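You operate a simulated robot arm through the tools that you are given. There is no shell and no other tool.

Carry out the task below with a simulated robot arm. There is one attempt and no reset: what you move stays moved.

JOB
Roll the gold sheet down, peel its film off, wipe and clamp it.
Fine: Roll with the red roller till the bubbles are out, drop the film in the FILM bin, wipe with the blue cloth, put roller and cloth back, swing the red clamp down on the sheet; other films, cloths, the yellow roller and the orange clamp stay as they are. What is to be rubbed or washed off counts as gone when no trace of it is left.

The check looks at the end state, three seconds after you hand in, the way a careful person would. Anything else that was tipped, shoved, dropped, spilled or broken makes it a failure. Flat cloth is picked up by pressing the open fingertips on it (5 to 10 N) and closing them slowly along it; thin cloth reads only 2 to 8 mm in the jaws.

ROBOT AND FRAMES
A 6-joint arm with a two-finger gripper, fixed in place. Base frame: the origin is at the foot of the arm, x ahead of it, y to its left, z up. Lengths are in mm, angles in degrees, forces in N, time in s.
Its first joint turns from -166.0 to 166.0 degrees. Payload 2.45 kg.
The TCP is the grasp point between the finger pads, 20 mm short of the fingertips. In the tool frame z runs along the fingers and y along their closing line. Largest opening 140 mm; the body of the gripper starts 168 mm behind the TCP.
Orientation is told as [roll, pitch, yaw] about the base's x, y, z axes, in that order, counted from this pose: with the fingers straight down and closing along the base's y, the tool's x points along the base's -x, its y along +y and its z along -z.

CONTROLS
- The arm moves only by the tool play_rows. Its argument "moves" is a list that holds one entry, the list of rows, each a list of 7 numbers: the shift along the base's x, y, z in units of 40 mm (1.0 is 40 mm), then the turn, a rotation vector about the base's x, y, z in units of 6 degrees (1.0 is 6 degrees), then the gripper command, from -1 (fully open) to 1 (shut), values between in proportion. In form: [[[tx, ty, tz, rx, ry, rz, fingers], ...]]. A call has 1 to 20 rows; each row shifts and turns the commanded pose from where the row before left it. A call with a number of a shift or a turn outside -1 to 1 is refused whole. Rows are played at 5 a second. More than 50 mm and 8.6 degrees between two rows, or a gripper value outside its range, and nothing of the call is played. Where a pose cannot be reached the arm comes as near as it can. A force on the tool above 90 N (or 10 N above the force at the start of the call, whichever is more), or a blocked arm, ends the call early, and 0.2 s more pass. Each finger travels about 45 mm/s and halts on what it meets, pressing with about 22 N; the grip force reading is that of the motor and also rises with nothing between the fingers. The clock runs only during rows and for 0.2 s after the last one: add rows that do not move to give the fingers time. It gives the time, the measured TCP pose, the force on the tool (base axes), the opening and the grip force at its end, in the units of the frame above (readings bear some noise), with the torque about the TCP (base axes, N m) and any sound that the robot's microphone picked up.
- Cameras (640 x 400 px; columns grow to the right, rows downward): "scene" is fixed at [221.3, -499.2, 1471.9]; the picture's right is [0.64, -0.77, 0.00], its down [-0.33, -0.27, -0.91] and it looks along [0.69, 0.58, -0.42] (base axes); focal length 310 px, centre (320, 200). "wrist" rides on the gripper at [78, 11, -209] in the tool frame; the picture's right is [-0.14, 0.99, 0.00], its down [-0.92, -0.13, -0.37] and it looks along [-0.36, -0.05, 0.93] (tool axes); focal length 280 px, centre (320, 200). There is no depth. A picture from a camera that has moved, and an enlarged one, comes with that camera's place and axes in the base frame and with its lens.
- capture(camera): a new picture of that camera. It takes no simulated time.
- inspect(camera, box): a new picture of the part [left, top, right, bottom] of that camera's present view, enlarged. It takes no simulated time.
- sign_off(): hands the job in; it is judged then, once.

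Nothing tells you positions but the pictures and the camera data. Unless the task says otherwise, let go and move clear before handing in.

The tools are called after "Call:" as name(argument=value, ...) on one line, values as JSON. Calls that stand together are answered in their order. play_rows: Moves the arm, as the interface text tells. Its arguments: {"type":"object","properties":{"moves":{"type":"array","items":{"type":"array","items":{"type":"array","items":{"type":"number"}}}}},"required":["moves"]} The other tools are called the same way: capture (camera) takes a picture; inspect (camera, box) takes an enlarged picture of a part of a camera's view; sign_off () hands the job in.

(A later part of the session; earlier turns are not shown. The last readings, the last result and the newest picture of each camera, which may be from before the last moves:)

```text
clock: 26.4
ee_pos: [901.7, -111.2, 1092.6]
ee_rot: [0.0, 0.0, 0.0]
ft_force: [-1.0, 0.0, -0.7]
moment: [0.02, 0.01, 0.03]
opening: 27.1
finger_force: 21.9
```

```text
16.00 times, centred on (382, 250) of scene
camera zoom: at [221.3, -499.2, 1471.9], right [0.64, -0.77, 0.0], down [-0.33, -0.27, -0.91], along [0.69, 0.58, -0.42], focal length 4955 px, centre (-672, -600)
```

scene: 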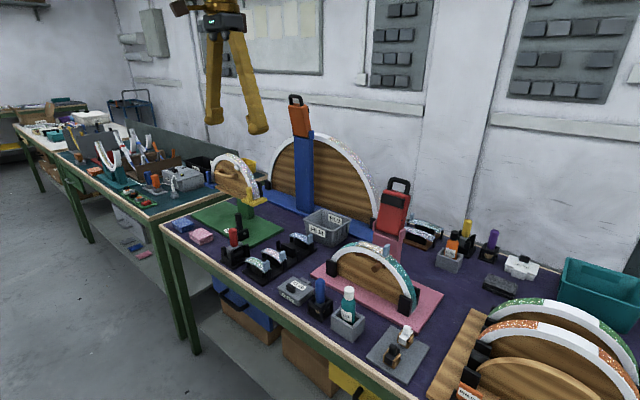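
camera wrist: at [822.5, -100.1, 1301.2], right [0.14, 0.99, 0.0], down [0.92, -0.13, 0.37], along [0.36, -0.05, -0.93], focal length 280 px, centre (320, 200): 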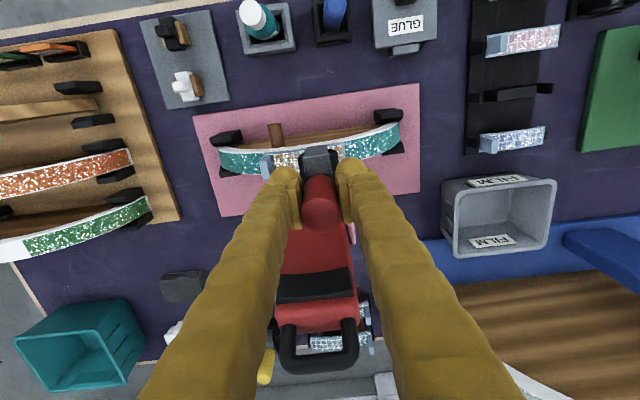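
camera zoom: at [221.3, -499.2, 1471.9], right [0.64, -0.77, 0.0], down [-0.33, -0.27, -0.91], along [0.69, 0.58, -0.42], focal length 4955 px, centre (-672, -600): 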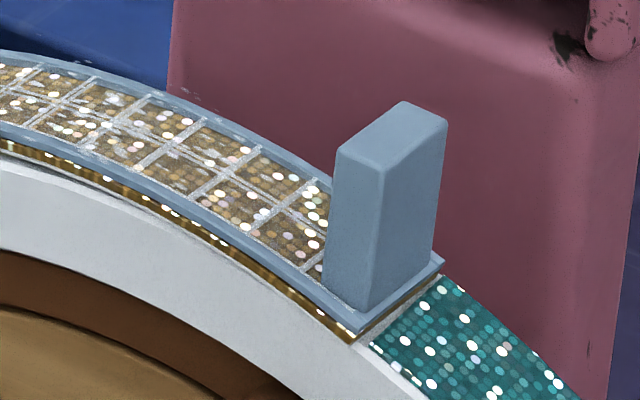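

The flecks have faded partly, so rolling works and needs more passes. I'll press again and keep rolling.

Call:
play_rows(moves=[[[0, 0, -0.6, 0, 0, 0, 1], [0, 0, -0.55, 0, 0, 0, 1], [0, 0, -0.0595, 0, 0, 0, 1], [0, 0, 0, 0, 0, 0, 1]]])

Call:
play_rows(moves=[[[0, -0.125, 0.0118, 0, 0, 0, 1], [0, -0.125, 0.0091, 0, 0, 0, 1], [0, -0.125, 0.0064, 0, 0, 0, 1], [0, -0.125, 0.0035, 0, 0, 0, 1]]])

Call:
play_rows(moves=[[[0, -0.125, 0.0008, 0, 0, 0, 1], [0, -0.125, -0.0019, 0, 0, 0, 1], [0, -0.125, -0.0046, 0, 0, 0, 1], [0, -0.125, -0.0075, 0, 0, 0, 1]]])

```text
clock: 27.4
ee_pos: [901.3, -109.1, 1045.1]
ee_rot: [0.0, 0.1, 0.0]
ft_force: [0.1, -0.6, -1.9]
moment: [-0.01, 0.0, -0.02]
opening: 26.7
finger_force: 22.5
```

```text
clock: 28.4
ee_pos: [902.5, -130.7, 1046.9]
ee_rot: [-0.1, 0.0, -0.1]
ft_force: [0.3, 0.8, 0.2]
moment: [0.04, 0.01, -0.01]
opening: 26.8
finger_force: 22.1
```

```text
clock: 29.4
ee_pos: [902.6, -151.3, 1044.9]
ee_rot: [-0.1, 0.0, 0.0]
ft_force: [-0.2, 0.0, -2.3]
moment: [-0.01, -0.02, 0.01]
opening: 26.6
finger_force: 21.9
```

Call:
play_rows(moves=[[[0, 0, -0.015, 0, 0, 0, 1], [0, 0, 0, 0, 0, 0, 1]]])

```text
clock: 30.0
ee_pos: [901.2, -150.6, 1044.5]
ee_rot: [0.0, -0.1, 0.1]
ft_force: [-0.5, 0.8, 2.7]
moment: [0.0, 0.03, 0.0]
opening: 26.9
finger_force: 22.2
```

Call:
play_rows(moves=[[[0, 0, -0.008, 0, 0, 0, 1], [0, 0.125, 0.012, 0, 0, 0, 1], [0, 0.125, 0.0083, 0, 0, 0, 1], [0, 0.125, 0.0043, 0, 0, 0, 1], [0, 0.125, 0.0005, 0, 0, 0, 1]]])

Call:
play_rows(moves=[[[0, 0.125, -0.0035, 0, 0, 0, 1], [0, 0.125, -0.0073, 0, 0, 0, 1], [0, 0.125, -0.0113, 0, 0, 0, 1], [0, 0.125, -0.015, 0, 0, 0, 1]]])

```text
clock: 31.2
ee_pos: [901.3, -129.4, 1046.0]
ee_rot: [-0.1, 0.1, 0.0]
ft_force: [-0.8, -0.5, 4.8]
moment: [0.0, 0.03, 0.01]
opening: 26.7
finger_force: 22.1
```

```text
clock: 32.2
ee_pos: [901.8, -110.8, 1044.1]
ee_rot: [0.0, 0.1, -0.1]
ft_force: [0.6, 1.0, 2.2]
moment: [0.06, -0.1, 0.02]
opening: 26.8
finger_force: 21.8
```

Contact is about 4–9 N along the whole arc. I'll run several passes with this profile.

Call:
play_rows(moves=[[[0, -0.125, 0.012, 0, 0, 0, 1], [0, -0.125, 0.0103, 0, 0, 0, 1], [0, -0.125, 0.0073, 0, 0, 0, 1], [0, -0.125, 0.0035, 0, 0, 0, 1], [0, -0.125, -0.0005, 0, 0, 0, 1], [0, -0.125, -0.0043, 0, 0, 0, 1], [0, -0.125, -0.0083, 0, 0, 0, 1], [0, -0.125, -0.012, 0, 0, 0, 1], [0, 0.125, 0.012, 0, 0, 0, 1], [0, 0.125, 0.0083, 0, 0, 0, 1], [0, 0.125, 0.0043, 0, 0, 0, 1], [0, 0.125, 0.0005, 0, 0, 0, 1], [0, 0.125, -0.0035, 0, 0, 0, 1], [0, 0.125, -0.0073, 0, 0, 0, 1], [0, 0.125, -0.0113, 0, 0, 0, 1], [0, 0.125, -0.015, 0, 0, 0, 1], [0, 0.125, -0.019, 0, 0, 0, 1], [0, 0.125, -0.0228, 0, 0, 0, 1]]])

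Call:
inspect(camera="scene", box=[356, 235, 396, 260])

```text
clock: 36.0
ee_pos: [900.4, -100.7, 1041.3]
ee_rot: [0.1, 0.0, 0.0]
ft_force: [0.4, 0.4, -1.5]
moment: [0.02, 0.03, -0.02]
opening: 26.5
finger_force: 21.8
```

```text
16.00 times, centred on (376, 248) of scene
camera zoom: at [221.3, -499.2, 1471.9], right [0.64, -0.77, 0.0], down [-0.33, -0.27, -0.91], along [0.69, 0.58, -0.42], focal length 4955 px, centre (-576, -560)
```

zoom: 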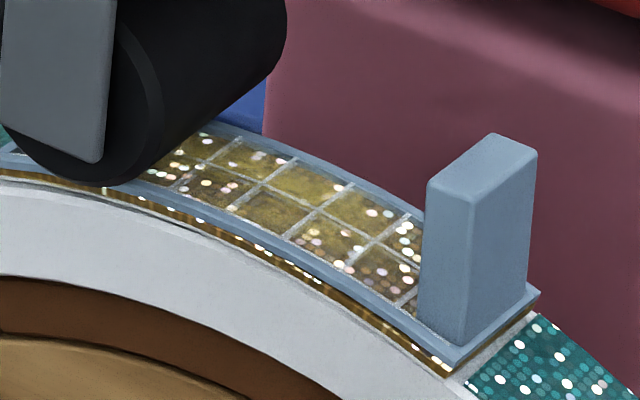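

The flecks look gone in the visible part. I'll lift up and look at the whole sheet.

Call:
play_rows(moves=[[[0, 0.2, 0.6, 0, 0, 0, 1], [0, 0.2, 0.7, 0, 0, 0, 1], [0, 0, 0, 0, 0, 0, 1]]])

Call:
inspect(camera="scene", box=[356, 235, 396, 260])

Call:
inspect(camera="scene", box=[352, 236, 378, 252])

Call:
capture(camera="wrist")

```text
clock: 36.8
ee_pos: [901.0, -83.7, 1093.4]
ee_rot: [0.0, 0.0, -0.1]
ft_force: [-0.6, 0.0, -2.1]
moment: [-0.01, 0.01, -0.03]
opening: 26.8
finger_force: 22.1
```

```text
16.00 times, centred on (376, 248) of scene
camera zoom: at [221.3, -499.2, 1471.9], right [0.64, -0.77, 0.0], down [-0.33, -0.27, -0.91], along [0.69, 0.58, -0.42], focal length 4955 px, centre (-576, -560)
```

zoom: 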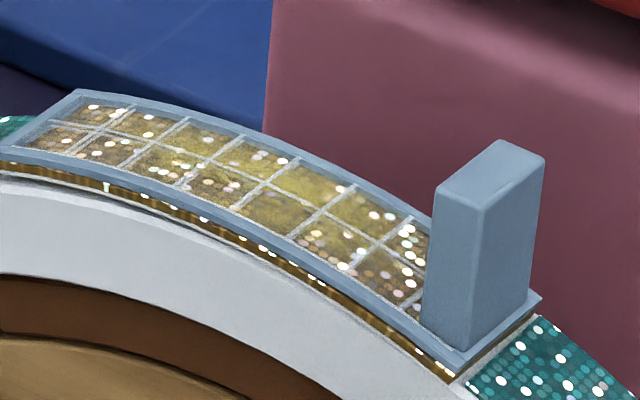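

```text
16.00 times, centred on (365, 244) of scene
camera zoom: at [221.3, -499.2, 1471.9], right [0.64, -0.77, 0.0], down [-0.33, -0.27, -0.91], along [0.69, 0.58, -0.42], focal length 4955 px, centre (-400, -504)
```

zoom: 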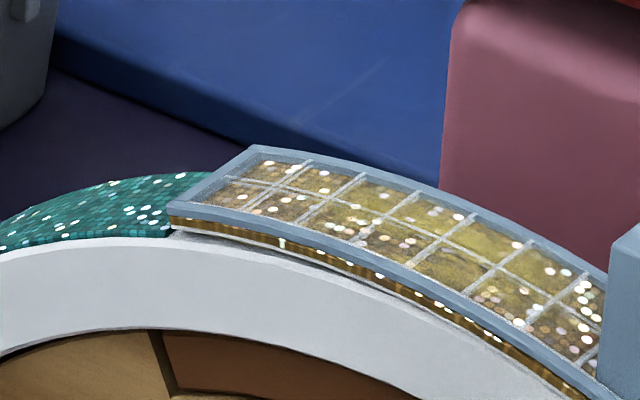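

```text
taken
camera wrist: at [823.1, -73.7, 1302.2], right [0.14, 0.99, 0.0], down [0.92, -0.13, 0.37], along [0.36, -0.05, -0.93], focal length 280 px, centre (320, 200)
```

wrist: 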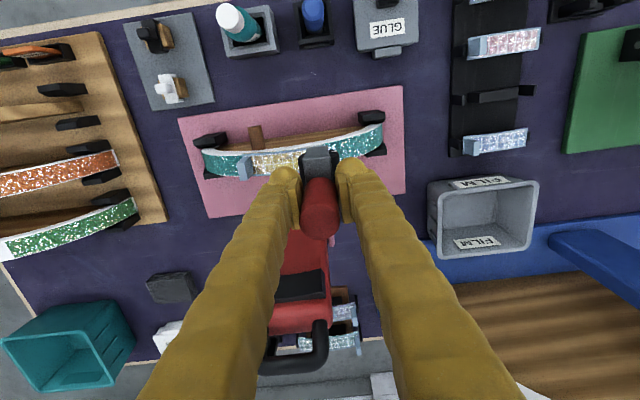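

Call:
inspect(camera="wrist", box=[235, 140, 305, 185])

Call:
inspect(camera="wrist", box=[420, 170, 550, 260])

```text
8.89 times, centred on (270, 162) of wrist
camera zoom: at [823.1, -73.7, 1302.2], right [0.14, 0.99, 0.0], down [0.92, -0.13, 0.37], along [0.36, -0.05, -0.93], focal length 2492 px, centre (764, 533)
```

zoom: 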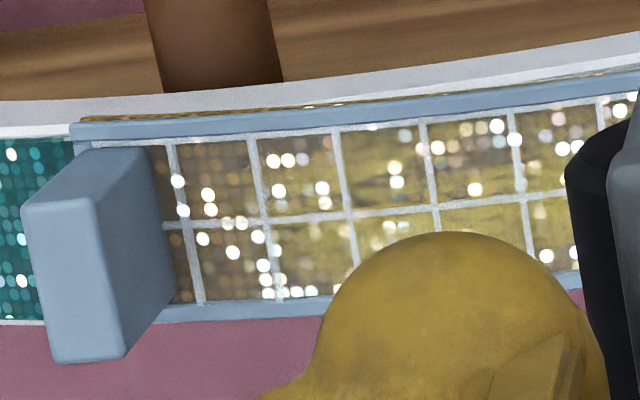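

```text
4.44 times, centred on (485, 215) of wrist
camera zoom: at [823.1, -73.7, 1302.2], right [0.14, 0.99, 0.0], down [0.92, -0.13, 0.37], along [0.36, -0.05, -0.93], focal length 1246 px, centre (-413, 133)
```

zoom: 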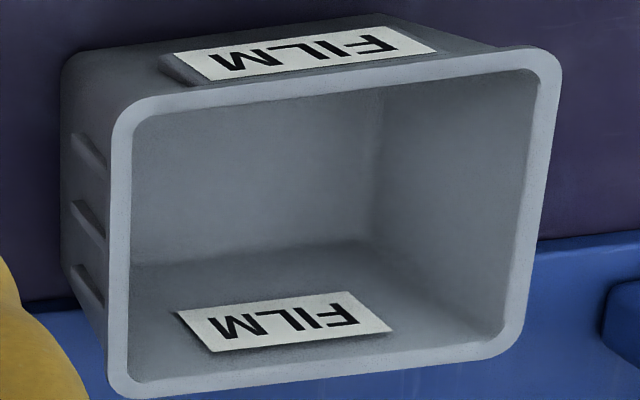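

No flecks remain in either view; only a yellowish haze shows under the film, which I expect to wipe off. I'll do one more confirming pass to be safe.

Call:
play_rows(moves=[[[0, -0.65, 0, 0, 0, 0, 1], [0, 0, -0.6, 0, 0, 0, 1], [0, 0, -0.6, 0, 0, 0, 1], [0, 0, -0.062, 0, 0, 0, 1], [0, -0.125, 0.015, 0, 0, 0, 1], [0, -0.125, 0.0113, 0, 0, 0, 1], [0, -0.125, 0.0073, 0, 0, 0, 1], [0, -0.125, 0.0035, 0, 0, 0, 1]]])

Call:
play_rows(moves=[[[0, -0.125, -0.0005, 0, 0, 0, 1], [0, -0.125, -0.0043, 0, 0, 0, 1], [0, -0.125, -0.0083, 0, 0, 0, 1], [0, -0.125, -0.012, 0, 0, 0, 1], [0, 0.125, 0.012, 0, 0, 0, 1], [0, 0.125, 0.0083, 0, 0, 0, 1], [0, 0.125, 0.0043, 0, 0, 0, 1], [0, 0.125, 0.0005, 0, 0, 0, 1], [0, 0.125, -0.0035, 0, 0, 0, 1], [0, 0.125, -0.0073, 0, 0, 0, 1], [0, 0.125, -0.0113, 0, 0, 0, 1], [0, 0.125, -0.015, 0, 0, 0, 1], [0, 0.125, -0.019, 0, 0, 0, 1], [0, 0.125, -0.0228, 0, 0, 0, 1], [0, 0.2, 0.6, 0, 0, 0, 1], [0, 0.2, 0.7, 0, 0, 0, 1], [0, 0, 0, 0, 0, 0, 1]]])

Call:
inspect(camera="scene", box=[356, 235, 396, 260])

Call:
inspect(camera="scene", box=[340, 180, 400, 260])

```text
clock: 38.6
ee_pos: [902.1, -129.4, 1044.1]
ee_rot: [0.0, -0.1, 0.1]
ft_force: [-0.9, 0.3, -1.6]
moment: [-0.01, 0.03, 0.01]
opening: 26.6
finger_force: 21.7
```

```text
clock: 42.2
ee_pos: [900.6, -87.1, 1091.8]
ee_rot: [0.1, 0.1, -0.1]
ft_force: [0.2, 0.3, -1.2]
moment: [0.01, 0.0, 0.01]
opening: 26.6
finger_force: 21.9
```

```text
16.00 times, centred on (376, 248) of scene
camera zoom: at [221.3, -499.2, 1471.9], right [0.64, -0.77, 0.0], down [-0.33, -0.27, -0.91], along [0.69, 0.58, -0.42], focal length 4955 px, centre (-576, -560)
```

zoom: 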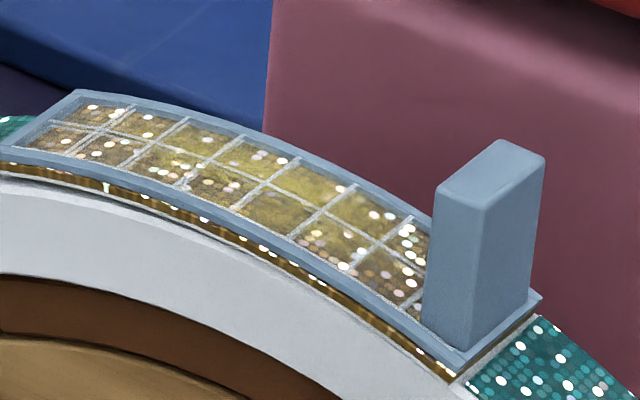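

```text
5.00 times, centred on (370, 220) of scene
camera zoom: at [221.3, -499.2, 1471.9], right [0.64, -0.77, 0.0], down [-0.33, -0.27, -0.91], along [0.69, 0.58, -0.42], focal length 1548 px, centre (70, 100)
```

zoom: 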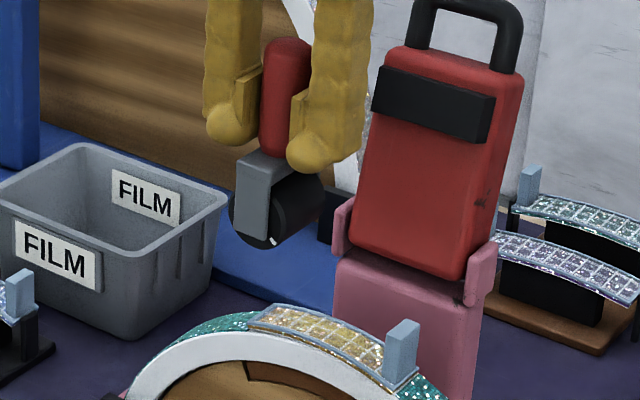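

The film shows no flecks and no change, so the bubbles are out. Next I'll carry the roller back toward its cradle, starting with a settled pose reading.

Call:
play_rows(moves=[[[0, 0, 0, 0, 0, 0, 1], [0, 0, 0, 0, 0, 0, 1]]])

```text
clock: 42.8
ee_pos: [900.4, -86.7, 1092.3]
ee_rot: [0.0, 0.0, 0.1]
ft_force: [1.1, 0.1, -1.3]
moment: [0.01, 0.02, -0.01]
opening: 26.8
finger_force: 22.6
```

Call:
play_rows(moves=[[[-0.3818, 0.935, 0, 0, 0, 0, 1], [-0.3818, 0.935, 0, 0, 0, 0, 1], [-0.3818, 0.935, 0, 0, 0, 0, 1], [-0.3818, 0.935, 0, 0, 0, 0, 1], [-0.3818, 0.935, 0, 0, 0, 0, 1], [-0.3818, 0.935, 0, 0, 0, 0, 1], [-0.3818, 0.935, 0, 0, 0, 0, 1], [-0.3818, 0.935, 0, 0, 0, 0, 1], [-0.3818, 0.935, 0, 0, 0, 0, 1], [-0.3818, 0.935, 0, 0, 0, 0, 1], [-0.3818, 0.935, 0, 0, 0, 0, 1], [0, 0, 0, 0, 0, 0, 1], [0, 0, 0, 0, 0, 0, 1]]])

Call:
play_rows(moves=[[[0, 0, 0, 0, 0, 0, 1]]])

Call:
play_rows(moves=[[[0, 0, 0, 0, 0, 0, 1]]])

Call:
play_rows(moves=[[[0, 0, 0, 0, 0, 0, 1]]])

Call:
inspect(camera="wrist", box=[260, 100, 380, 200])

Call:
inspect(camera="scene", box=[215, 160, 275, 270])

```text
clock: 45.6
ee_pos: [732.1, 328.0, 1093.0]
ee_rot: [-0.1, 0.0, -0.1]
ft_force: [0.0, -0.2, -1.5]
moment: [0.02, 0.0, 0.03]
opening: 26.4
finger_force: 21.5
```

```text
clock: 46.0
ee_pos: [733.2, 326.8, 1093.4]
ee_rot: [-0.1, -0.1, 0.2]
ft_force: [0.3, 0.1, -2.1]
moment: [-0.01, -0.02, 0.0]
opening: 26.5
finger_force: 21.8
```

```text
clock: 46.4
ee_pos: [733.1, 327.1, 1094.8]
ee_rot: [0.0, 0.0, -0.1]
ft_force: [-0.4, 0.0, -1.2]
moment: [0.0, 0.02, -0.01]
opening: 26.8
finger_force: 21.8
```

```text
clock: 46.8
ee_pos: [733.8, 327.6, 1093.6]
ee_rot: [0.1, 0.0, 0.0]
ft_force: [-0.5, 1.0, -2.0]
moment: [0.02, 0.01, -0.03]
opening: 26.9
finger_force: 22.0
```

```text
4.00 times, centred on (320, 150) of wrist
camera zoom: at [654.2, 338.6, 1302.1], right [0.14, 0.99, 0.0], down [0.92, -0.13, 0.37], along [0.36, -0.05, -0.93], focal length 1122 px, centre (320, 400)
```

zoom: 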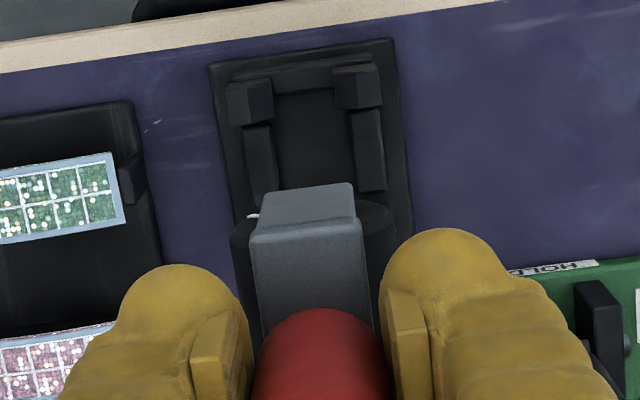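

```text
3.64 times, centred on (245, 215) of scene
camera zoom: at [221.3, -499.2, 1471.9], right [0.64, -0.77, 0.0], down [-0.33, -0.27, -0.91], along [0.69, 0.58, -0.42], focal length 1126 px, centre (593, 146)
```

zoom: 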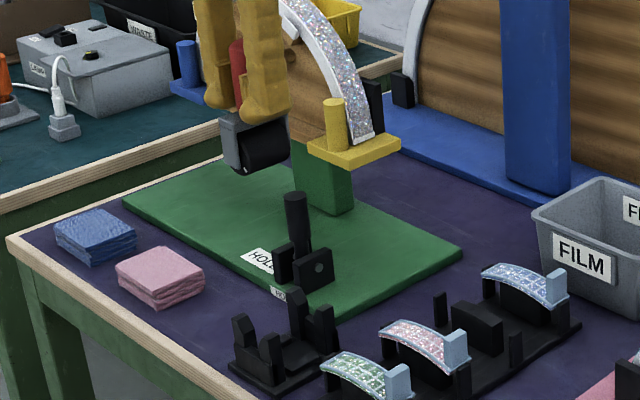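

Bookkeeping and readings agree within about a millimetre. I'll centre over the cradle at the original grasp coordinates and lower to just above the posts for a check.

Call:
play_rows(moves=[[[-0.03, -0.085, -0.8, 0, 0, 0, 1], [0, 0, -0.8, 0, 0, 0, 1], [0, 0, -0.8, 0, 0, 0, 1], [0, 0, -0.8, 0, 0, 0, 1], [0, 0, 0, 0, 0, 0, 1], [0, 0, 0, 0, 0, 0, 1]]])

Call:
inspect(camera="scene", box=[210, 215, 260, 275])

Call:
inspect(camera="wrist", box=[260, 100, 380, 200])

```text
clock: 48.2
ee_pos: [730.7, 322.4, 964.6]
ee_rot: [0.1, 0.0, 0.0]
ft_force: [-0.8, -0.7, -2.8]
moment: [-0.01, 0.0, 0.01]
opening: 26.9
finger_force: 21.6
```

```text
6.67 times, centred on (235, 245) of scene
camera zoom: at [221.3, -499.2, 1471.9], right [0.64, -0.77, 0.0], down [-0.33, -0.27, -0.91], along [0.69, 0.58, -0.42], focal length 2064 px, centre (887, -100)
```

zoom: 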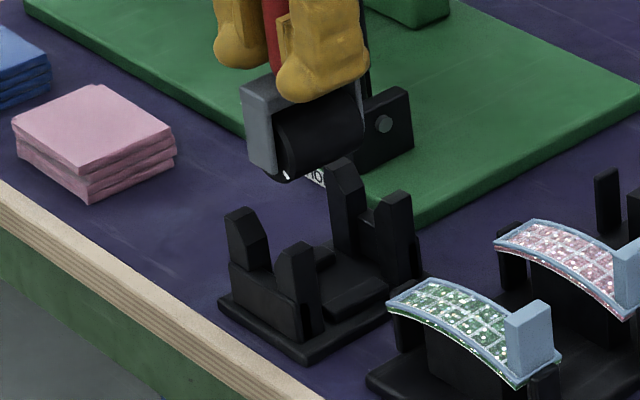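

```text
4.00 times, centred on (320, 150) of wrist
camera zoom: at [653.0, 334.4, 1172.6], right [0.14, 0.99, 0.0], down [0.92, -0.13, 0.37], along [0.36, -0.05, -0.93], focal length 1122 px, centre (320, 400)
```

zoom: 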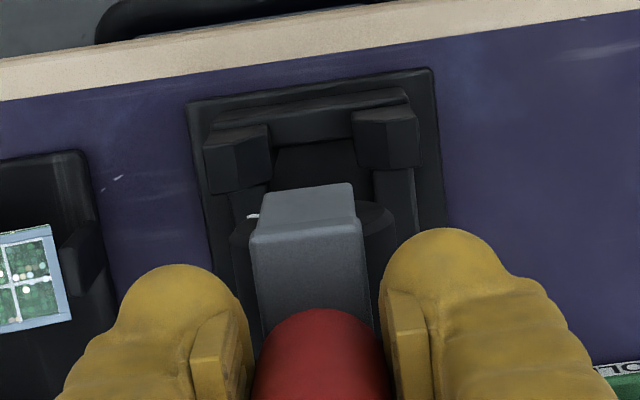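

Call:
play_rows(moves=[[[0, 0, 0, 0, 0, 0, 1]]])

Call:
play_rows(moves=[[[0, 0, 0, 0, 0, 0, 1]]])

Call:
play_rows(moves=[[[0, 0, 0, 0, 0, 0, 1]]])

Call:
play_rows(moves=[[[0, 0, 0, 0, 0, 0, 1]]])

```text
clock: 48.6
ee_pos: [730.5, 322.2, 965.8]
ee_rot: [0.0, 0.0, 0.0]
ft_force: [-1.0, 0.4, -1.9]
moment: [-0.03, -0.02, 0.0]
opening: 26.4
finger_force: 22.1
```

```text
clock: 49.0
ee_pos: [731.4, 322.7, 963.9]
ee_rot: [0.0, 0.0, -0.1]
ft_force: [-0.4, 1.1, -1.8]
moment: [0.01, 0.0, 0.02]
opening: 26.7
finger_force: 22.1
```

```text
clock: 49.4
ee_pos: [730.4, 322.4, 965.4]
ee_rot: [0.0, -0.1, -0.1]
ft_force: [0.5, 0.5, -1.9]
moment: [0.04, 0.0, -0.04]
opening: 26.6
finger_force: 22.3
```

```text
clock: 49.8
ee_pos: [730.3, 323.4, 963.4]
ee_rot: [0.1, 0.0, 0.0]
ft_force: [0.1, 0.5, -2.2]
moment: [0.0, -0.01, 0.02]
opening: 26.7
finger_force: 22.1
```

Call:
play_rows(moves=[[[0.0425, 0.04, 0, 0, 0, 0, 1], [0, 0, 0, 0, 0, 0, 1]]])

Call:
play_rows(moves=[[[0, 0, 0, 0, 0, 0, 1]]])

Call:
play_rows(moves=[[[0, 0, 0, 0, 0, 0, 1]]])

```text
clock: 50.4
ee_pos: [732.7, 323.2, 965.3]
ee_rot: [0.0, 0.0, 0.0]
ft_force: [0.1, 0.0, -2.0]
moment: [0.01, 0.04, 0.0]
opening: 26.5
finger_force: 22.3
```

```text
clock: 50.8
ee_pos: [733.0, 324.0, 964.6]
ee_rot: [-0.1, 0.0, 0.0]
ft_force: [0.0, 0.6, -2.6]
moment: [0.01, 0.01, -0.04]
opening: 26.6
finger_force: 21.9
```

```text
clock: 51.2
ee_pos: [732.8, 324.8, 965.6]
ee_rot: [0.0, 0.1, 0.0]
ft_force: [0.0, -0.4, -2.0]
moment: [0.0, -0.01, -0.01]
opening: 26.8
finger_force: 21.7
```

Call:
play_rows(moves=[[[0, 0, -0.3, 0, 0, 0, 1], [0, 0, -0.3, 0, 0, 0, 1], [0, 0, -0.3, 0, 0, 0, 1], [0, 0, -0.3, 0, 0, 0, 1], [0, 0, -0.3, 0, 0, 0, 1], [0, 0, 0, 0, 0, 0, 1]]])

Call:
inspect(camera="scene", box=[210, 215, 260, 275])

```text
clock: 52.6
ee_pos: [734.9, 325.1, 904.5]
ee_rot: [0.0, 0.0, 0.0]
ft_force: [-4.9, 0.7, -1.3]
moment: [-0.01, 0.24, -0.04]
opening: 26.8
finger_force: 21.5
```

```text
6.67 times, centred on (235, 245) of scene
camera zoom: at [221.3, -499.2, 1471.9], right [0.64, -0.77, 0.0], down [-0.33, -0.27, -0.91], along [0.69, 0.58, -0.42], focal length 2064 px, centre (887, -100)
```

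zoom: 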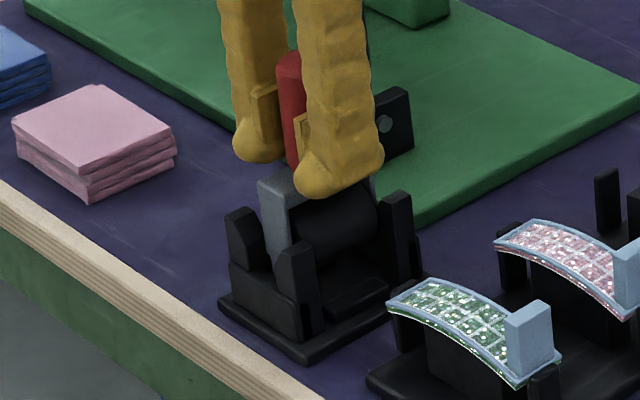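

A small sideways force shows the roller touching the cradle's far side. I'll ease x back.

Call:
play_rows(moves=[[[-0.05, 0, 0, 0, 0, 0, 1], [0, 0, 0, 0, 0, 0, 1]]])

Call:
play_rows(moves=[[[0, 0, 0, 0, 0, 0, 1]]])

```text
clock: 53.2
ee_pos: [732.9, 324.9, 905.5]
ee_rot: [-0.1, 0.0, 0.0]
ft_force: [0.0, 0.0, -1.1]
moment: [-0.01, 0.02, 0.01]
opening: 26.6
finger_force: 22.0
```

```text
clock: 53.6
ee_pos: [732.6, 325.6, 904.9]
ee_rot: [0.0, -0.1, 0.0]
ft_force: [0.0, -0.1, -1.0]
moment: [0.01, 0.01, 0.0]
opening: 26.8
finger_force: 22.2
```

Call:
play_rows(moves=[[[0, 0, -0.1, 0, 0, 0, 1], [0, 0, -0.1, 0, 0, 0, 1], [0, 0, -0.1, 0, 0, 0, 1], [0, 0, 0, 0, 0, 0, 1]]])

```text
clock: 54.6
ee_pos: [732.0, 326.0, 893.4]
ee_rot: [0.0, 0.1, 0.1]
ft_force: [0.1, -3.3, -0.3]
moment: [-0.18, -0.01, 0.0]
opening: 26.7
finger_force: 21.9
```

Call:
play_rows(moves=[[[0, -0.04, 0, 0, 0, 0, 1], [0, 0, 0, 0, 0, 0, 1]]])

Call:
play_rows(moves=[[[0, 0, -0.05, 0, 0, 0, 1], [0, 0, -0.03, 0, 0, 0, 1], [0, 0, 0, 0, 0, 0, 1]]])

```text
clock: 55.2
ee_pos: [732.8, 324.5, 893.5]
ee_rot: [0.0, 0.0, -0.1]
ft_force: [0.8, 0.4, -1.1]
moment: [0.02, -0.05, -0.01]
opening: 26.6
finger_force: 22.1
```

```text
clock: 56.0
ee_pos: [730.8, 324.0, 889.8]
ee_rot: [0.1, 0.0, 0.1]
ft_force: [4.2, 1.8, 1.6]
moment: [0.05, -0.25, 0.02]
opening: 26.8
finger_force: 23.0
```

Call:
play_rows(moves=[[[0.03, -0.01, 0, 0, 0, 0, 1], [0, 0, 0, 0, 0, 0, 1]]])

Call:
inspect(camera="scene", box=[210, 215, 260, 275])

```text
clock: 56.6
ee_pos: [731.5, 322.3, 890.6]
ee_rot: [0.0, 0.0, 0.0]
ft_force: [0.5, -0.5, -2.0]
moment: [0.0, 0.02, 0.0]
opening: 26.9
finger_force: 22.1
```

```text
6.67 times, centred on (235, 245) of scene
camera zoom: at [221.3, -499.2, 1471.9], right [0.64, -0.77, 0.0], down [-0.33, -0.27, -0.91], along [0.69, 0.58, -0.42], focal length 2064 px, centre (887, -100)
```

zoom: 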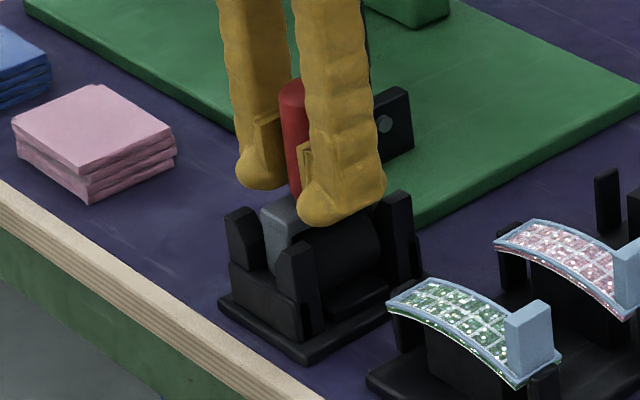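

Call:
play_rows(moves=[[[0, 0, -0.04, 0, 0, 0, 1], [0, 0, 0, 0, 0, 0, 1]]])

Call:
play_rows(moves=[[[0, 0, -0.03, 0, 0, 0, 1], [0, 0, 0, 0, 0, 0, 1]]])

```text
clock: 57.2
ee_pos: [732.6, 323.3, 888.3]
ee_rot: [-0.1, 0.1, -0.1]
ft_force: [-0.9, 0.2, -1.0]
moment: [0.02, -0.02, 0.0]
opening: 26.6
finger_force: 22.1
```

```text
clock: 57.8
ee_pos: [732.6, 324.5, 886.8]
ee_rot: [0.0, 0.0, 0.1]
ft_force: [-0.6, 1.9, -1.2]
moment: [0.06, 0.0, -0.01]
opening: 26.8
finger_force: 21.7
```

Call:
play_rows(moves=[[[0, 0, -0.025, 0, 0, 0, 1], [0, 0, 0, 0, 0, 0, 1]]])

Call:
play_rows(moves=[[[0, 0, -0.025, 0, 0, 0, 1], [0, 0, 0, 0, 0, 0, 1]]])

Call:
inspect(camera="scene", box=[210, 215, 260, 275])

```text
clock: 58.4
ee_pos: [733.4, 323.5, 886.2]
ee_rot: [0.0, 0.0, 0.0]
ft_force: [0.1, 2.5, -1.1]
moment: [0.06, 0.02, -0.03]
opening: 26.9
finger_force: 22.3
```

```text
clock: 59.0
ee_pos: [733.1, 323.0, 885.7]
ee_rot: [0.1, 0.1, 0.0]
ft_force: [0.6, 2.2, -0.2]
moment: [0.07, 0.03, 0.05]
opening: 26.7
finger_force: 22.1
```

```text
6.67 times, centred on (235, 245) of scene
camera zoom: at [221.3, -499.2, 1471.9], right [0.64, -0.77, 0.0], down [-0.33, -0.27, -0.91], along [0.69, 0.58, -0.42], focal length 2064 px, centre (887, -100)
```

zoom: 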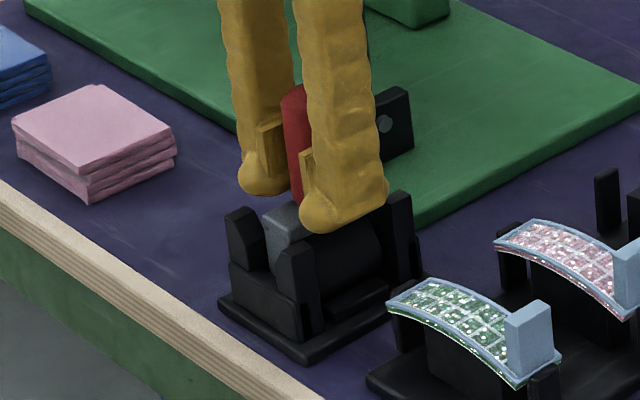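

Call:
play_rows(moves=[[[0, 0.01, -0.025, 0, 0, 0, 1], [0, 0, 0, 0, 0, 0, 1]]])

```text
clock: 59.6
ee_pos: [732.9, 323.4, 884.4]
ee_rot: [0.0, -0.1, 0.0]
ft_force: [-1.5, 0.5, 1.6]
moment: [-0.03, 0.0, -0.01]
opening: 26.5
finger_force: 21.7
```

The roller is now bearing on the cradle. I'll open slowly and back straight up.

Call:
play_rows(moves=[[[0, 0, 0, 0, 0, 0, 0.58], [0, 0, 0, 0, 0, 0, 0.5], [0, 0, 0, 0, 0, 0, 0.3], [0, 0, 0, 0, 0, 0, 0], [0, 0, 0, 0, 0, 0, 0], [0, 0, 0, 0, 0, 0, 0], [0, 0, 0.5, 0, 0, 0, 0], [0, 0, 0.8, 0, 0, 0, 0], [0, 0, 0.9, 0, 0, 0, 0], [0, 0, 0.9, 0, 0, 0, 0], [0, 0, 0.9, 0, 0, 0, 0], [0, 0, 0.9, 0, 0, 0, 0], [0, 0, 0, 0, 0, 0, 0]]])

Call:
inspect(camera="scene", box=[215, 220, 265, 280])

Call:
capture(camera="wrist")

```text
clock: 62.4
ee_pos: [733.6, 322.3, 1079.9]
ee_rot: [0.0, 0.0, 0.1]
ft_force: [1.4, 0.4, -0.4]
moment: [-0.03, 0.03, 0.06]
opening: 69.9
finger_force: 0.0
```

```text
6.67 times, centred on (240, 250) of scene
camera zoom: at [221.3, -499.2, 1471.9], right [0.64, -0.77, 0.0], down [-0.33, -0.27, -0.91], along [0.69, 0.58, -0.42], focal length 2064 px, centre (853, -133)
```

zoom: 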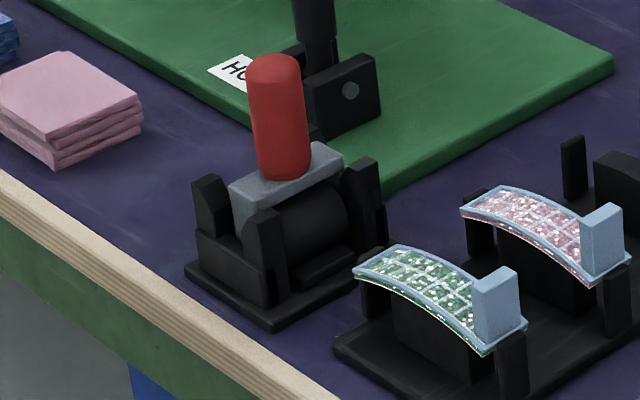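

```text
taken
camera wrist: at [654.8, 334.0, 1288.3], right [0.14, 0.99, 0.0], down [0.92, -0.13, 0.37], along [0.36, -0.05, -0.93], focal length 280 px, centre (320, 200)
```

wrist: 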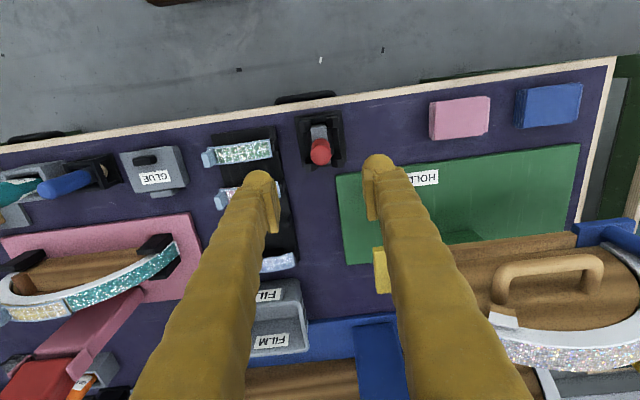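

The roller sits in its cradle exactly as before. Next I'll go to the film tab at about (901, −173, 960–988), stopping above it first to check alignment.

Call:
play_rows(moves=[[[0.323, -0.94, 0, 0, 0, 0, 0.5], [0.323, -0.94, 0, 0, 0, 0, 0.5], [0.323, -0.94, 0, 0, 0, 0, 0.5], [0.323, -0.94, 0, 0, 0, 0, 0.5], [0.323, -0.94, 0, 0, 0, 0, 0.5], [0.323, -0.94, 0, 0, 0, 0, 0.5], [0.323, -0.94, 0, 0, 0, 0, 0.5], [0.323, -0.94, 0, 0, 0, 0, 0.5], [0.323, -0.94, 0, 0, 0, 0, 0.5], [0.323, -0.94, 0, 0, 0, 0, 0.5], [0.323, -0.94, 0, 0, 0, 0, 0.5], [0.323, -0.94, 0, 0, 0, 0, 0.5], [0.323, -0.94, 0, 0, 0, 0, 0.5], [0, -0.22, -0.5, 0, 0, 0, 0.5], [0, 0, -0.5, 0, 0, 0, 0.5], [0, 0, 0, 0, 0, 0, 0.5], [0, 0, 0, 0, 0, 0, 0.5]]])

Call:
play_rows(moves=[[[0, 0, 0, 0, 0, 0, 0.5]]])

Call:
play_rows(moves=[[[0, 0, 0, 0, 0, 0, 0.5]]])

Call:
capture(camera="wrist")

Call:
inspect(camera="scene", box=[350, 205, 410, 265])

```text
clock: 66.0
ee_pos: [899.8, -174.3, 1039.4]
ee_rot: [-0.1, 0.0, 0.0]
ft_force: [-0.8, -0.1, 0.4]
moment: [0.0, 0.0, 0.0]
opening: 34.6
finger_force: 0.1
```

```text
clock: 66.4
ee_pos: [901.8, -173.6, 1041.6]
ee_rot: [0.0, 0.0, 0.0]
ft_force: [-0.2, -0.3, 0.9]
moment: [0.02, 0.0, 0.01]
opening: 35.1
finger_force: 0.0
```

```text
clock: 66.8
ee_pos: [900.8, -173.7, 1039.8]
ee_rot: [0.0, 0.0, 0.0]
ft_force: [-0.2, 0.5, -0.1]
moment: [-0.03, -0.01, 0.01]
opening: 35.0
finger_force: 0.0
```

```text
taken
camera wrist: at [822.7, -162.5, 1248.6], right [0.14, 0.99, 0.0], down [0.92, -0.13, 0.37], along [0.36, -0.05, -0.93], focal length 280 px, centre (320, 200)
```

wrist: 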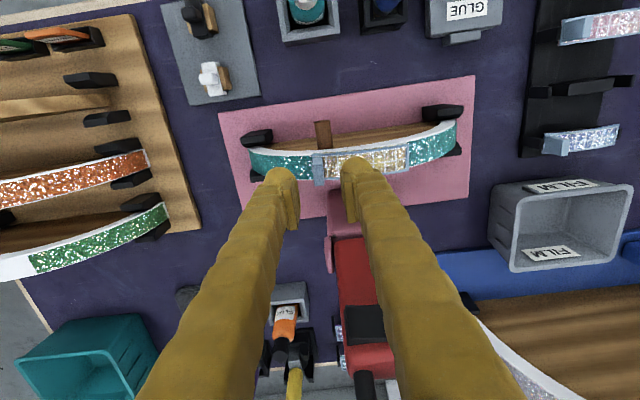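

```text
6.67 times, centred on (380, 235) of scene
camera zoom: at [221.3, -499.2, 1471.9], right [0.64, -0.77, 0.0], down [-0.33, -0.27, -0.91], along [0.69, 0.58, -0.42], focal length 2064 px, centre (-80, -33)
```

zoom: 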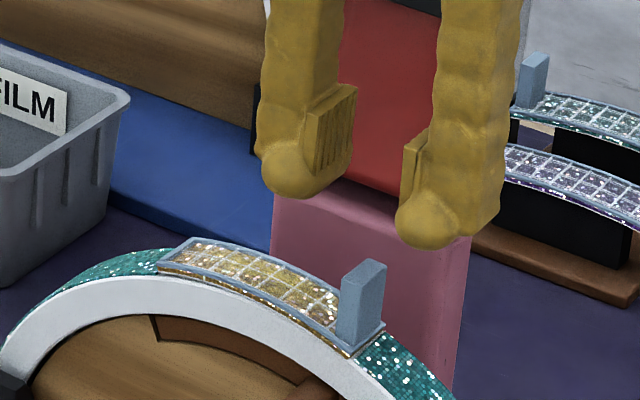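

Call:
inspect(camera="wrist", box=[285, 130, 365, 190])

```text
6.67 times, centred on (325, 160) of wrist
camera zoom: at [822.7, -162.5, 1248.6], right [0.14, 0.99, 0.0], down [0.92, -0.13, 0.37], along [0.36, -0.05, -0.93], focal length 1869 px, centre (287, 467)
```

zoom: 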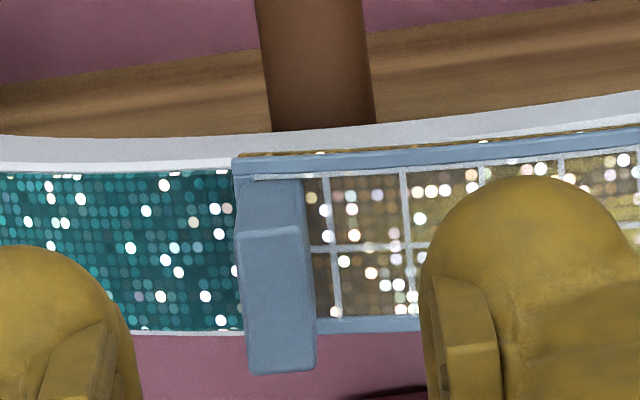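

The tab centre is at about (898.5, −174.5). I'll narrow the fingers to 24 mm and descend carefully around it.

Call:
play_rows(moves=[[[-0.05, -0.01, -0.5, 0, 0, 0, 0.657], [0, 0, -0.5, 0, 0, 0, 0.657], [0, 0, -0.2, 0, 0, 0, 0.657], [0, 0, -0.15, 0, 0, 0, 0.657], [0, 0, 0, 0, 0, 0, 0.657], [0, 0, 0, 0, 0, 0, 0.657]]])

Call:
inspect(camera="scene", box=[360, 225, 400, 265])

Call:
inspect(camera="wrist", box=[270, 140, 370, 210])

```text
clock: 68.2
ee_pos: [897.5, -173.5, 987.1]
ee_rot: [0.0, 0.0, 0.1]
ft_force: [-0.3, -0.2, 5.0]
moment: [0.13, -0.01, 0.0]
opening: 23.8
finger_force: 0.1
```

```text
10.00 times, centred on (380, 245) of scene
camera zoom: at [221.3, -499.2, 1471.9], right [0.64, -0.77, 0.0], down [-0.33, -0.27, -0.91], along [0.69, 0.58, -0.42], focal length 3097 px, centre (-280, -250)
```

zoom: 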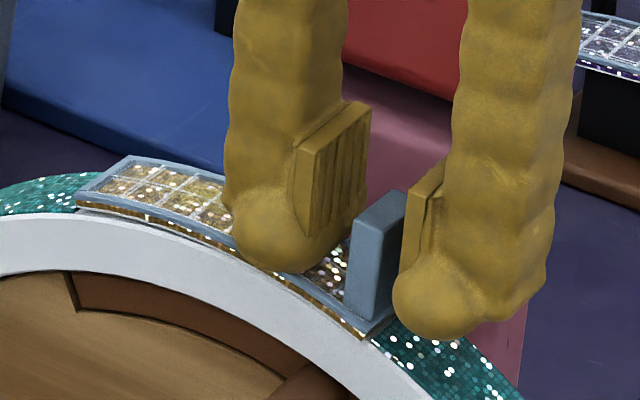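

```text
5.71 times, centred on (320, 175) of wrist
camera zoom: at [820.5, -162.9, 1194.8], right [0.14, 0.99, 0.0], down [0.92, -0.13, 0.37], along [0.37, -0.05, -0.93], focal length 1602 px, centre (320, 343)
```

zoom: 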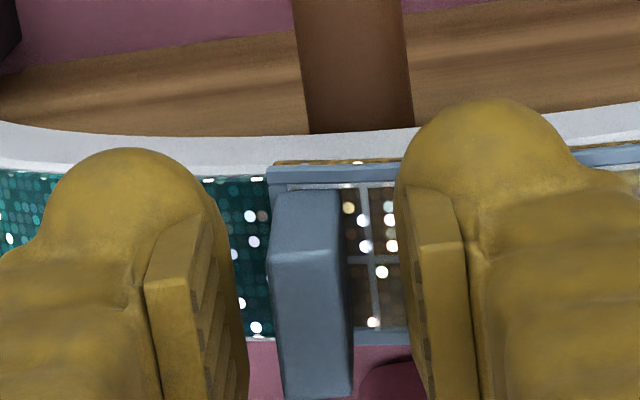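

The +y fingertip is just touching the film (5 N). I'll raise 1.2 mm and close gently on the tab.

Call:
play_rows(moves=[[[0, 0, 0.03, 0, 0, 0, 0.657], [0, 0, 0, 0, 0, 0, 0.657], [0, 0, 0, 0, 0, 0, 0.75], [0, 0, 0, 0, 0, 0, 0.82], [0, 0, 0, 0, 0, 0, 0.88], [0, 0, 0, 0, 0, 0, 1], [0, 0, 0, 0, 0, 0, 1], [0, 0, 0, 0, 0, 0, 1]]])

Call:
inspect(camera="scene", box=[360, 225, 400, 265])

```text
clock: 70.0
ee_pos: [898.2, -173.7, 986.8]
ee_rot: [0.0, 0.0, 0.0]
ft_force: [0.1, -3.2, 0.2]
moment: [-0.04, 0.0, -0.03]
opening: 7.4
finger_force: 21.8
```

```text
10.00 times, centred on (380, 245) of scene
camera zoom: at [221.3, -499.2, 1471.9], right [0.64, -0.77, 0.0], down [-0.33, -0.27, -0.91], along [0.69, 0.58, -0.42], focal length 3097 px, centre (-280, -250)
```

zoom: 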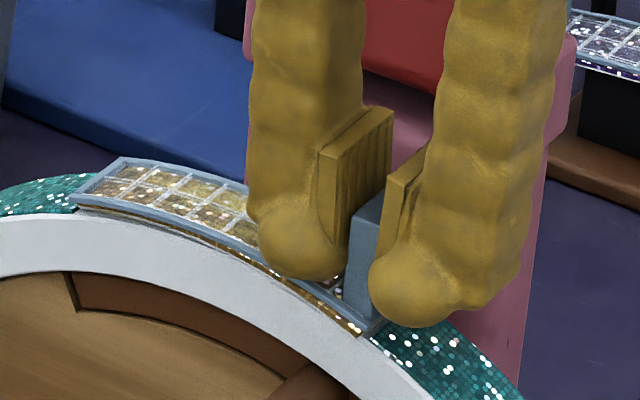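

The tab is gripped (7.4 mm, 22 N). I'll start peeling by lifting slowly, watching the force.

Call:
play_rows(moves=[[[0, 0, 0.05, 0, 0, 0, 1], [0, 0, 0.05, 0, 0, 0, 1], [0, 0, 0.05, 0, 0, 0, 1], [0, 0, 0, 0, 0, 0, 1]]])

Call:
inspect(camera="scene", box=[350, 215, 400, 265])

```text
clock: 71.0
ee_pos: [896.7, -174.8, 993.5]
ee_rot: [0.0, 0.0, 0.0]
ft_force: [-0.2, 0.0, 0.4]
moment: [0.02, 0.0, -0.02]
opening: 7.6
finger_force: 21.8
```

```text
8.00 times, centred on (375, 240) of scene
camera zoom: at [221.3, -499.2, 1471.9], right [0.64, -0.77, 0.0], down [-0.33, -0.27, -0.91], along [0.69, 0.58, -0.42], focal length 2477 px, centre (-120, -120)
```

zoom: 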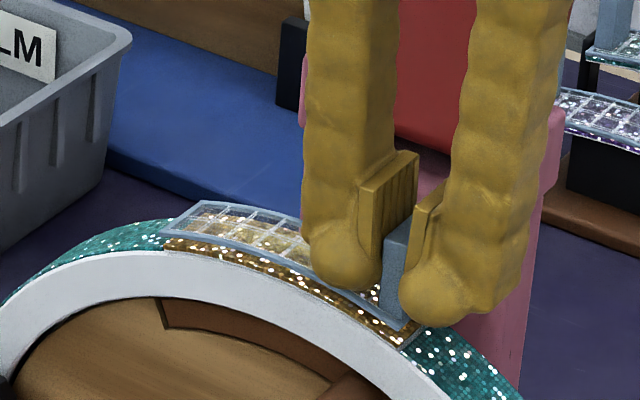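

The film came away freely as one curved piece. I'll lift it well clear and look.

Call:
play_rows(moves=[[[0, 0, 0.1, 0, 0, 0, 1], [0, 0, 0.3, 0, 0, 0, 1], [0, 0, 0.6, 0, 0, 0, 1], [0, 0, 0.8, 0, 0, 0, 1], [0, 0, 0.8, 0, 0, 0, 1], [0, 0, 0, 0, 0, 0, 1]]])

Call:
inspect(camera="scene", box=[330, 165, 430, 265])

Call:
capture(camera="wrist")

```text
clock: 72.4
ee_pos: [898.9, -175.2, 1097.5]
ee_rot: [0.0, 0.0, 0.0]
ft_force: [0.0, -0.2, -1.0]
moment: [0.01, 0.0, 0.0]
opening: 7.7
finger_force: 22.4
```

```text
4.00 times, centred on (380, 215) of scene
camera zoom: at [221.3, -499.2, 1471.9], right [0.64, -0.77, 0.0], down [-0.33, -0.27, -0.91], along [0.69, 0.58, -0.42], focal length 1239 px, centre (80, 140)
```

zoom: 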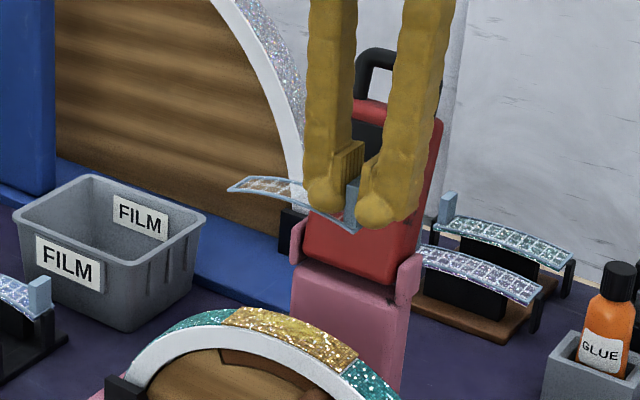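

```text
taken
camera wrist: at [820.6, -163.1, 1306.5], right [0.14, 0.99, 0.0], down [0.92, -0.13, 0.37], along [0.36, -0.05, -0.93], focal length 280 px, centre (320, 200)
```

wrist: 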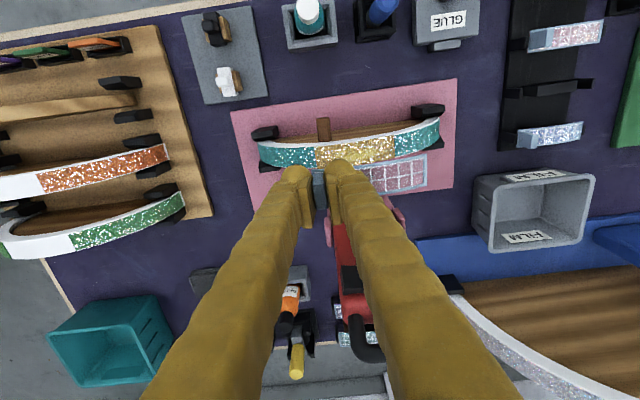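

The film hangs rigidly from the tab, extending toward +y. I'll measure the FILM bin precisely now.

Call:
inspect(camera="wrist", box=[460, 155, 610, 265])

Call:
inspect(camera="scene", box=[290, 190, 370, 260])

Call:
inspect(camera="scene", box=[352, 232, 396, 262])

```text
3.64 times, centred on (535, 210) of wrist
camera zoom: at [820.6, -163.1, 1306.5], right [0.14, 0.99, 0.0], down [0.92, -0.13, 0.37], along [0.36, -0.05, -0.93], focal length 1020 px, centre (-462, 164)
```

zoom: 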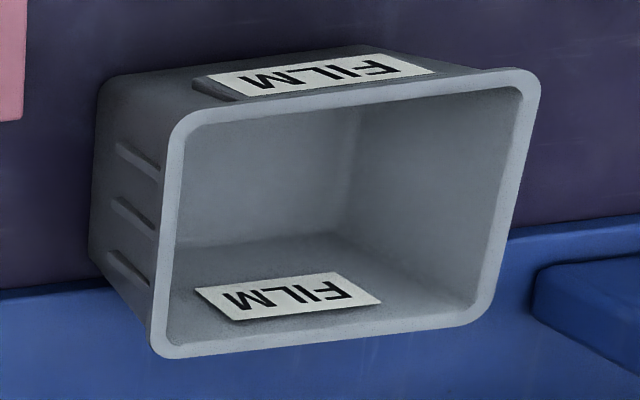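

```text
5.71 times, centred on (330, 225) of scene
camera zoom: at [221.3, -499.2, 1471.9], right [0.64, -0.77, 0.0], down [-0.33, -0.27, -0.91], along [0.69, 0.58, -0.42], focal length 1770 px, centre (263, 57)
```

zoom: 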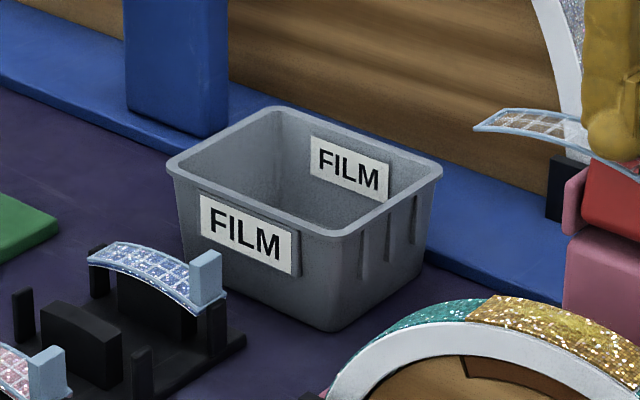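

```text
13.33 times, centred on (374, 247) of scene
camera zoom: at [221.3, -499.2, 1471.9], right [0.64, -0.77, 0.0], down [-0.33, -0.27, -0.91], along [0.69, 0.58, -0.42], focal length 4129 px, centre (-400, -427)
```

zoom: 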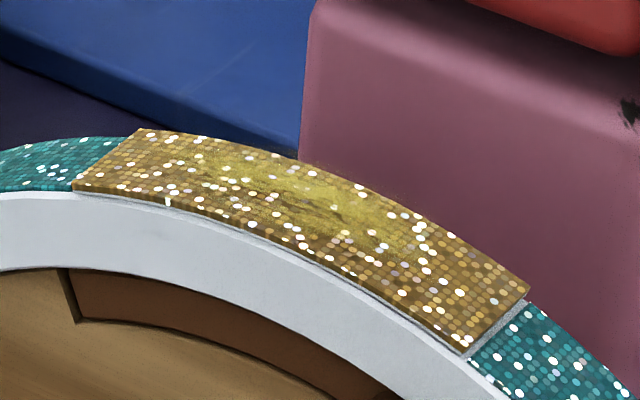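

The bin rim lies at about x 1001–1118, y 90–238, z 888. I'll move to y ≈ 124 at height, then tilt the tool outward to reach over the bin.

Call:
play_rows(moves=[[[0, 0.9, 0.3, 0, 0, 0, 1], [0, 0.9, 0.2, 0, 0, 0, 1], [0, 0.9, 0, 0, 0, 0, 1], [0, 0.9, 0, 0, 0, 0, 1], [0, 0.9, 0, 0, 0, 0, 1], [0, 0.9, 0, 0, 0, 0, 1], [0, 0.9, 0, 0, 0, 0, 1], [0, 0.9, 0, 0, 0, 0, 1], [0, 0.23, 0, 0, 0, 0, 1], [0, 0, 0, 0, -0.8, 0, 1], [0, 0, 0, 0, -0.8, 0, 1], [0, 0, 0, 0, -0.8, 0, 1], [0, 0, 0, 0, -0.8, 0, 1], [0, 0, 0, 0, 0, 0, 1]]])

Call:
capture(camera="scene")

Call:
capture(camera="wrist")

```text
clock: 75.4
ee_pos: [898.4, 122.3, 1116.5]
ee_rot: [0.0, -19.3, -0.2]
ft_force: [0.8, -0.3, -0.7]
moment: [0.02, -0.03, -0.01]
opening: 7.6
finger_force: 21.9
```

```text
taken
```

scene: 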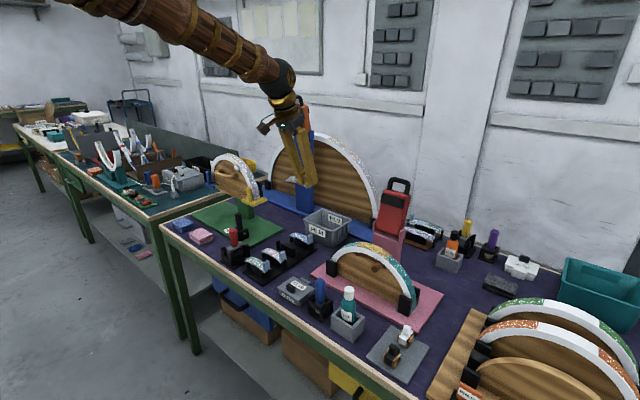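

```text
taken
camera wrist: at [755.7, 133.3, 1288.5], right [0.13, 0.99, 0.05], down [0.75, -0.13, 0.65], along [0.65, -0.05, -0.76], focal length 280 px, centre (320, 200)
```

wrist: 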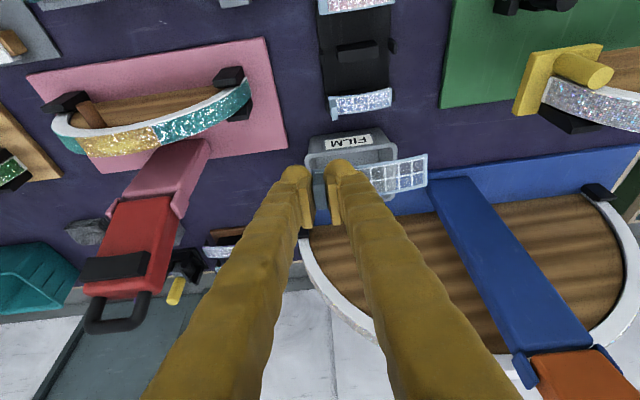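

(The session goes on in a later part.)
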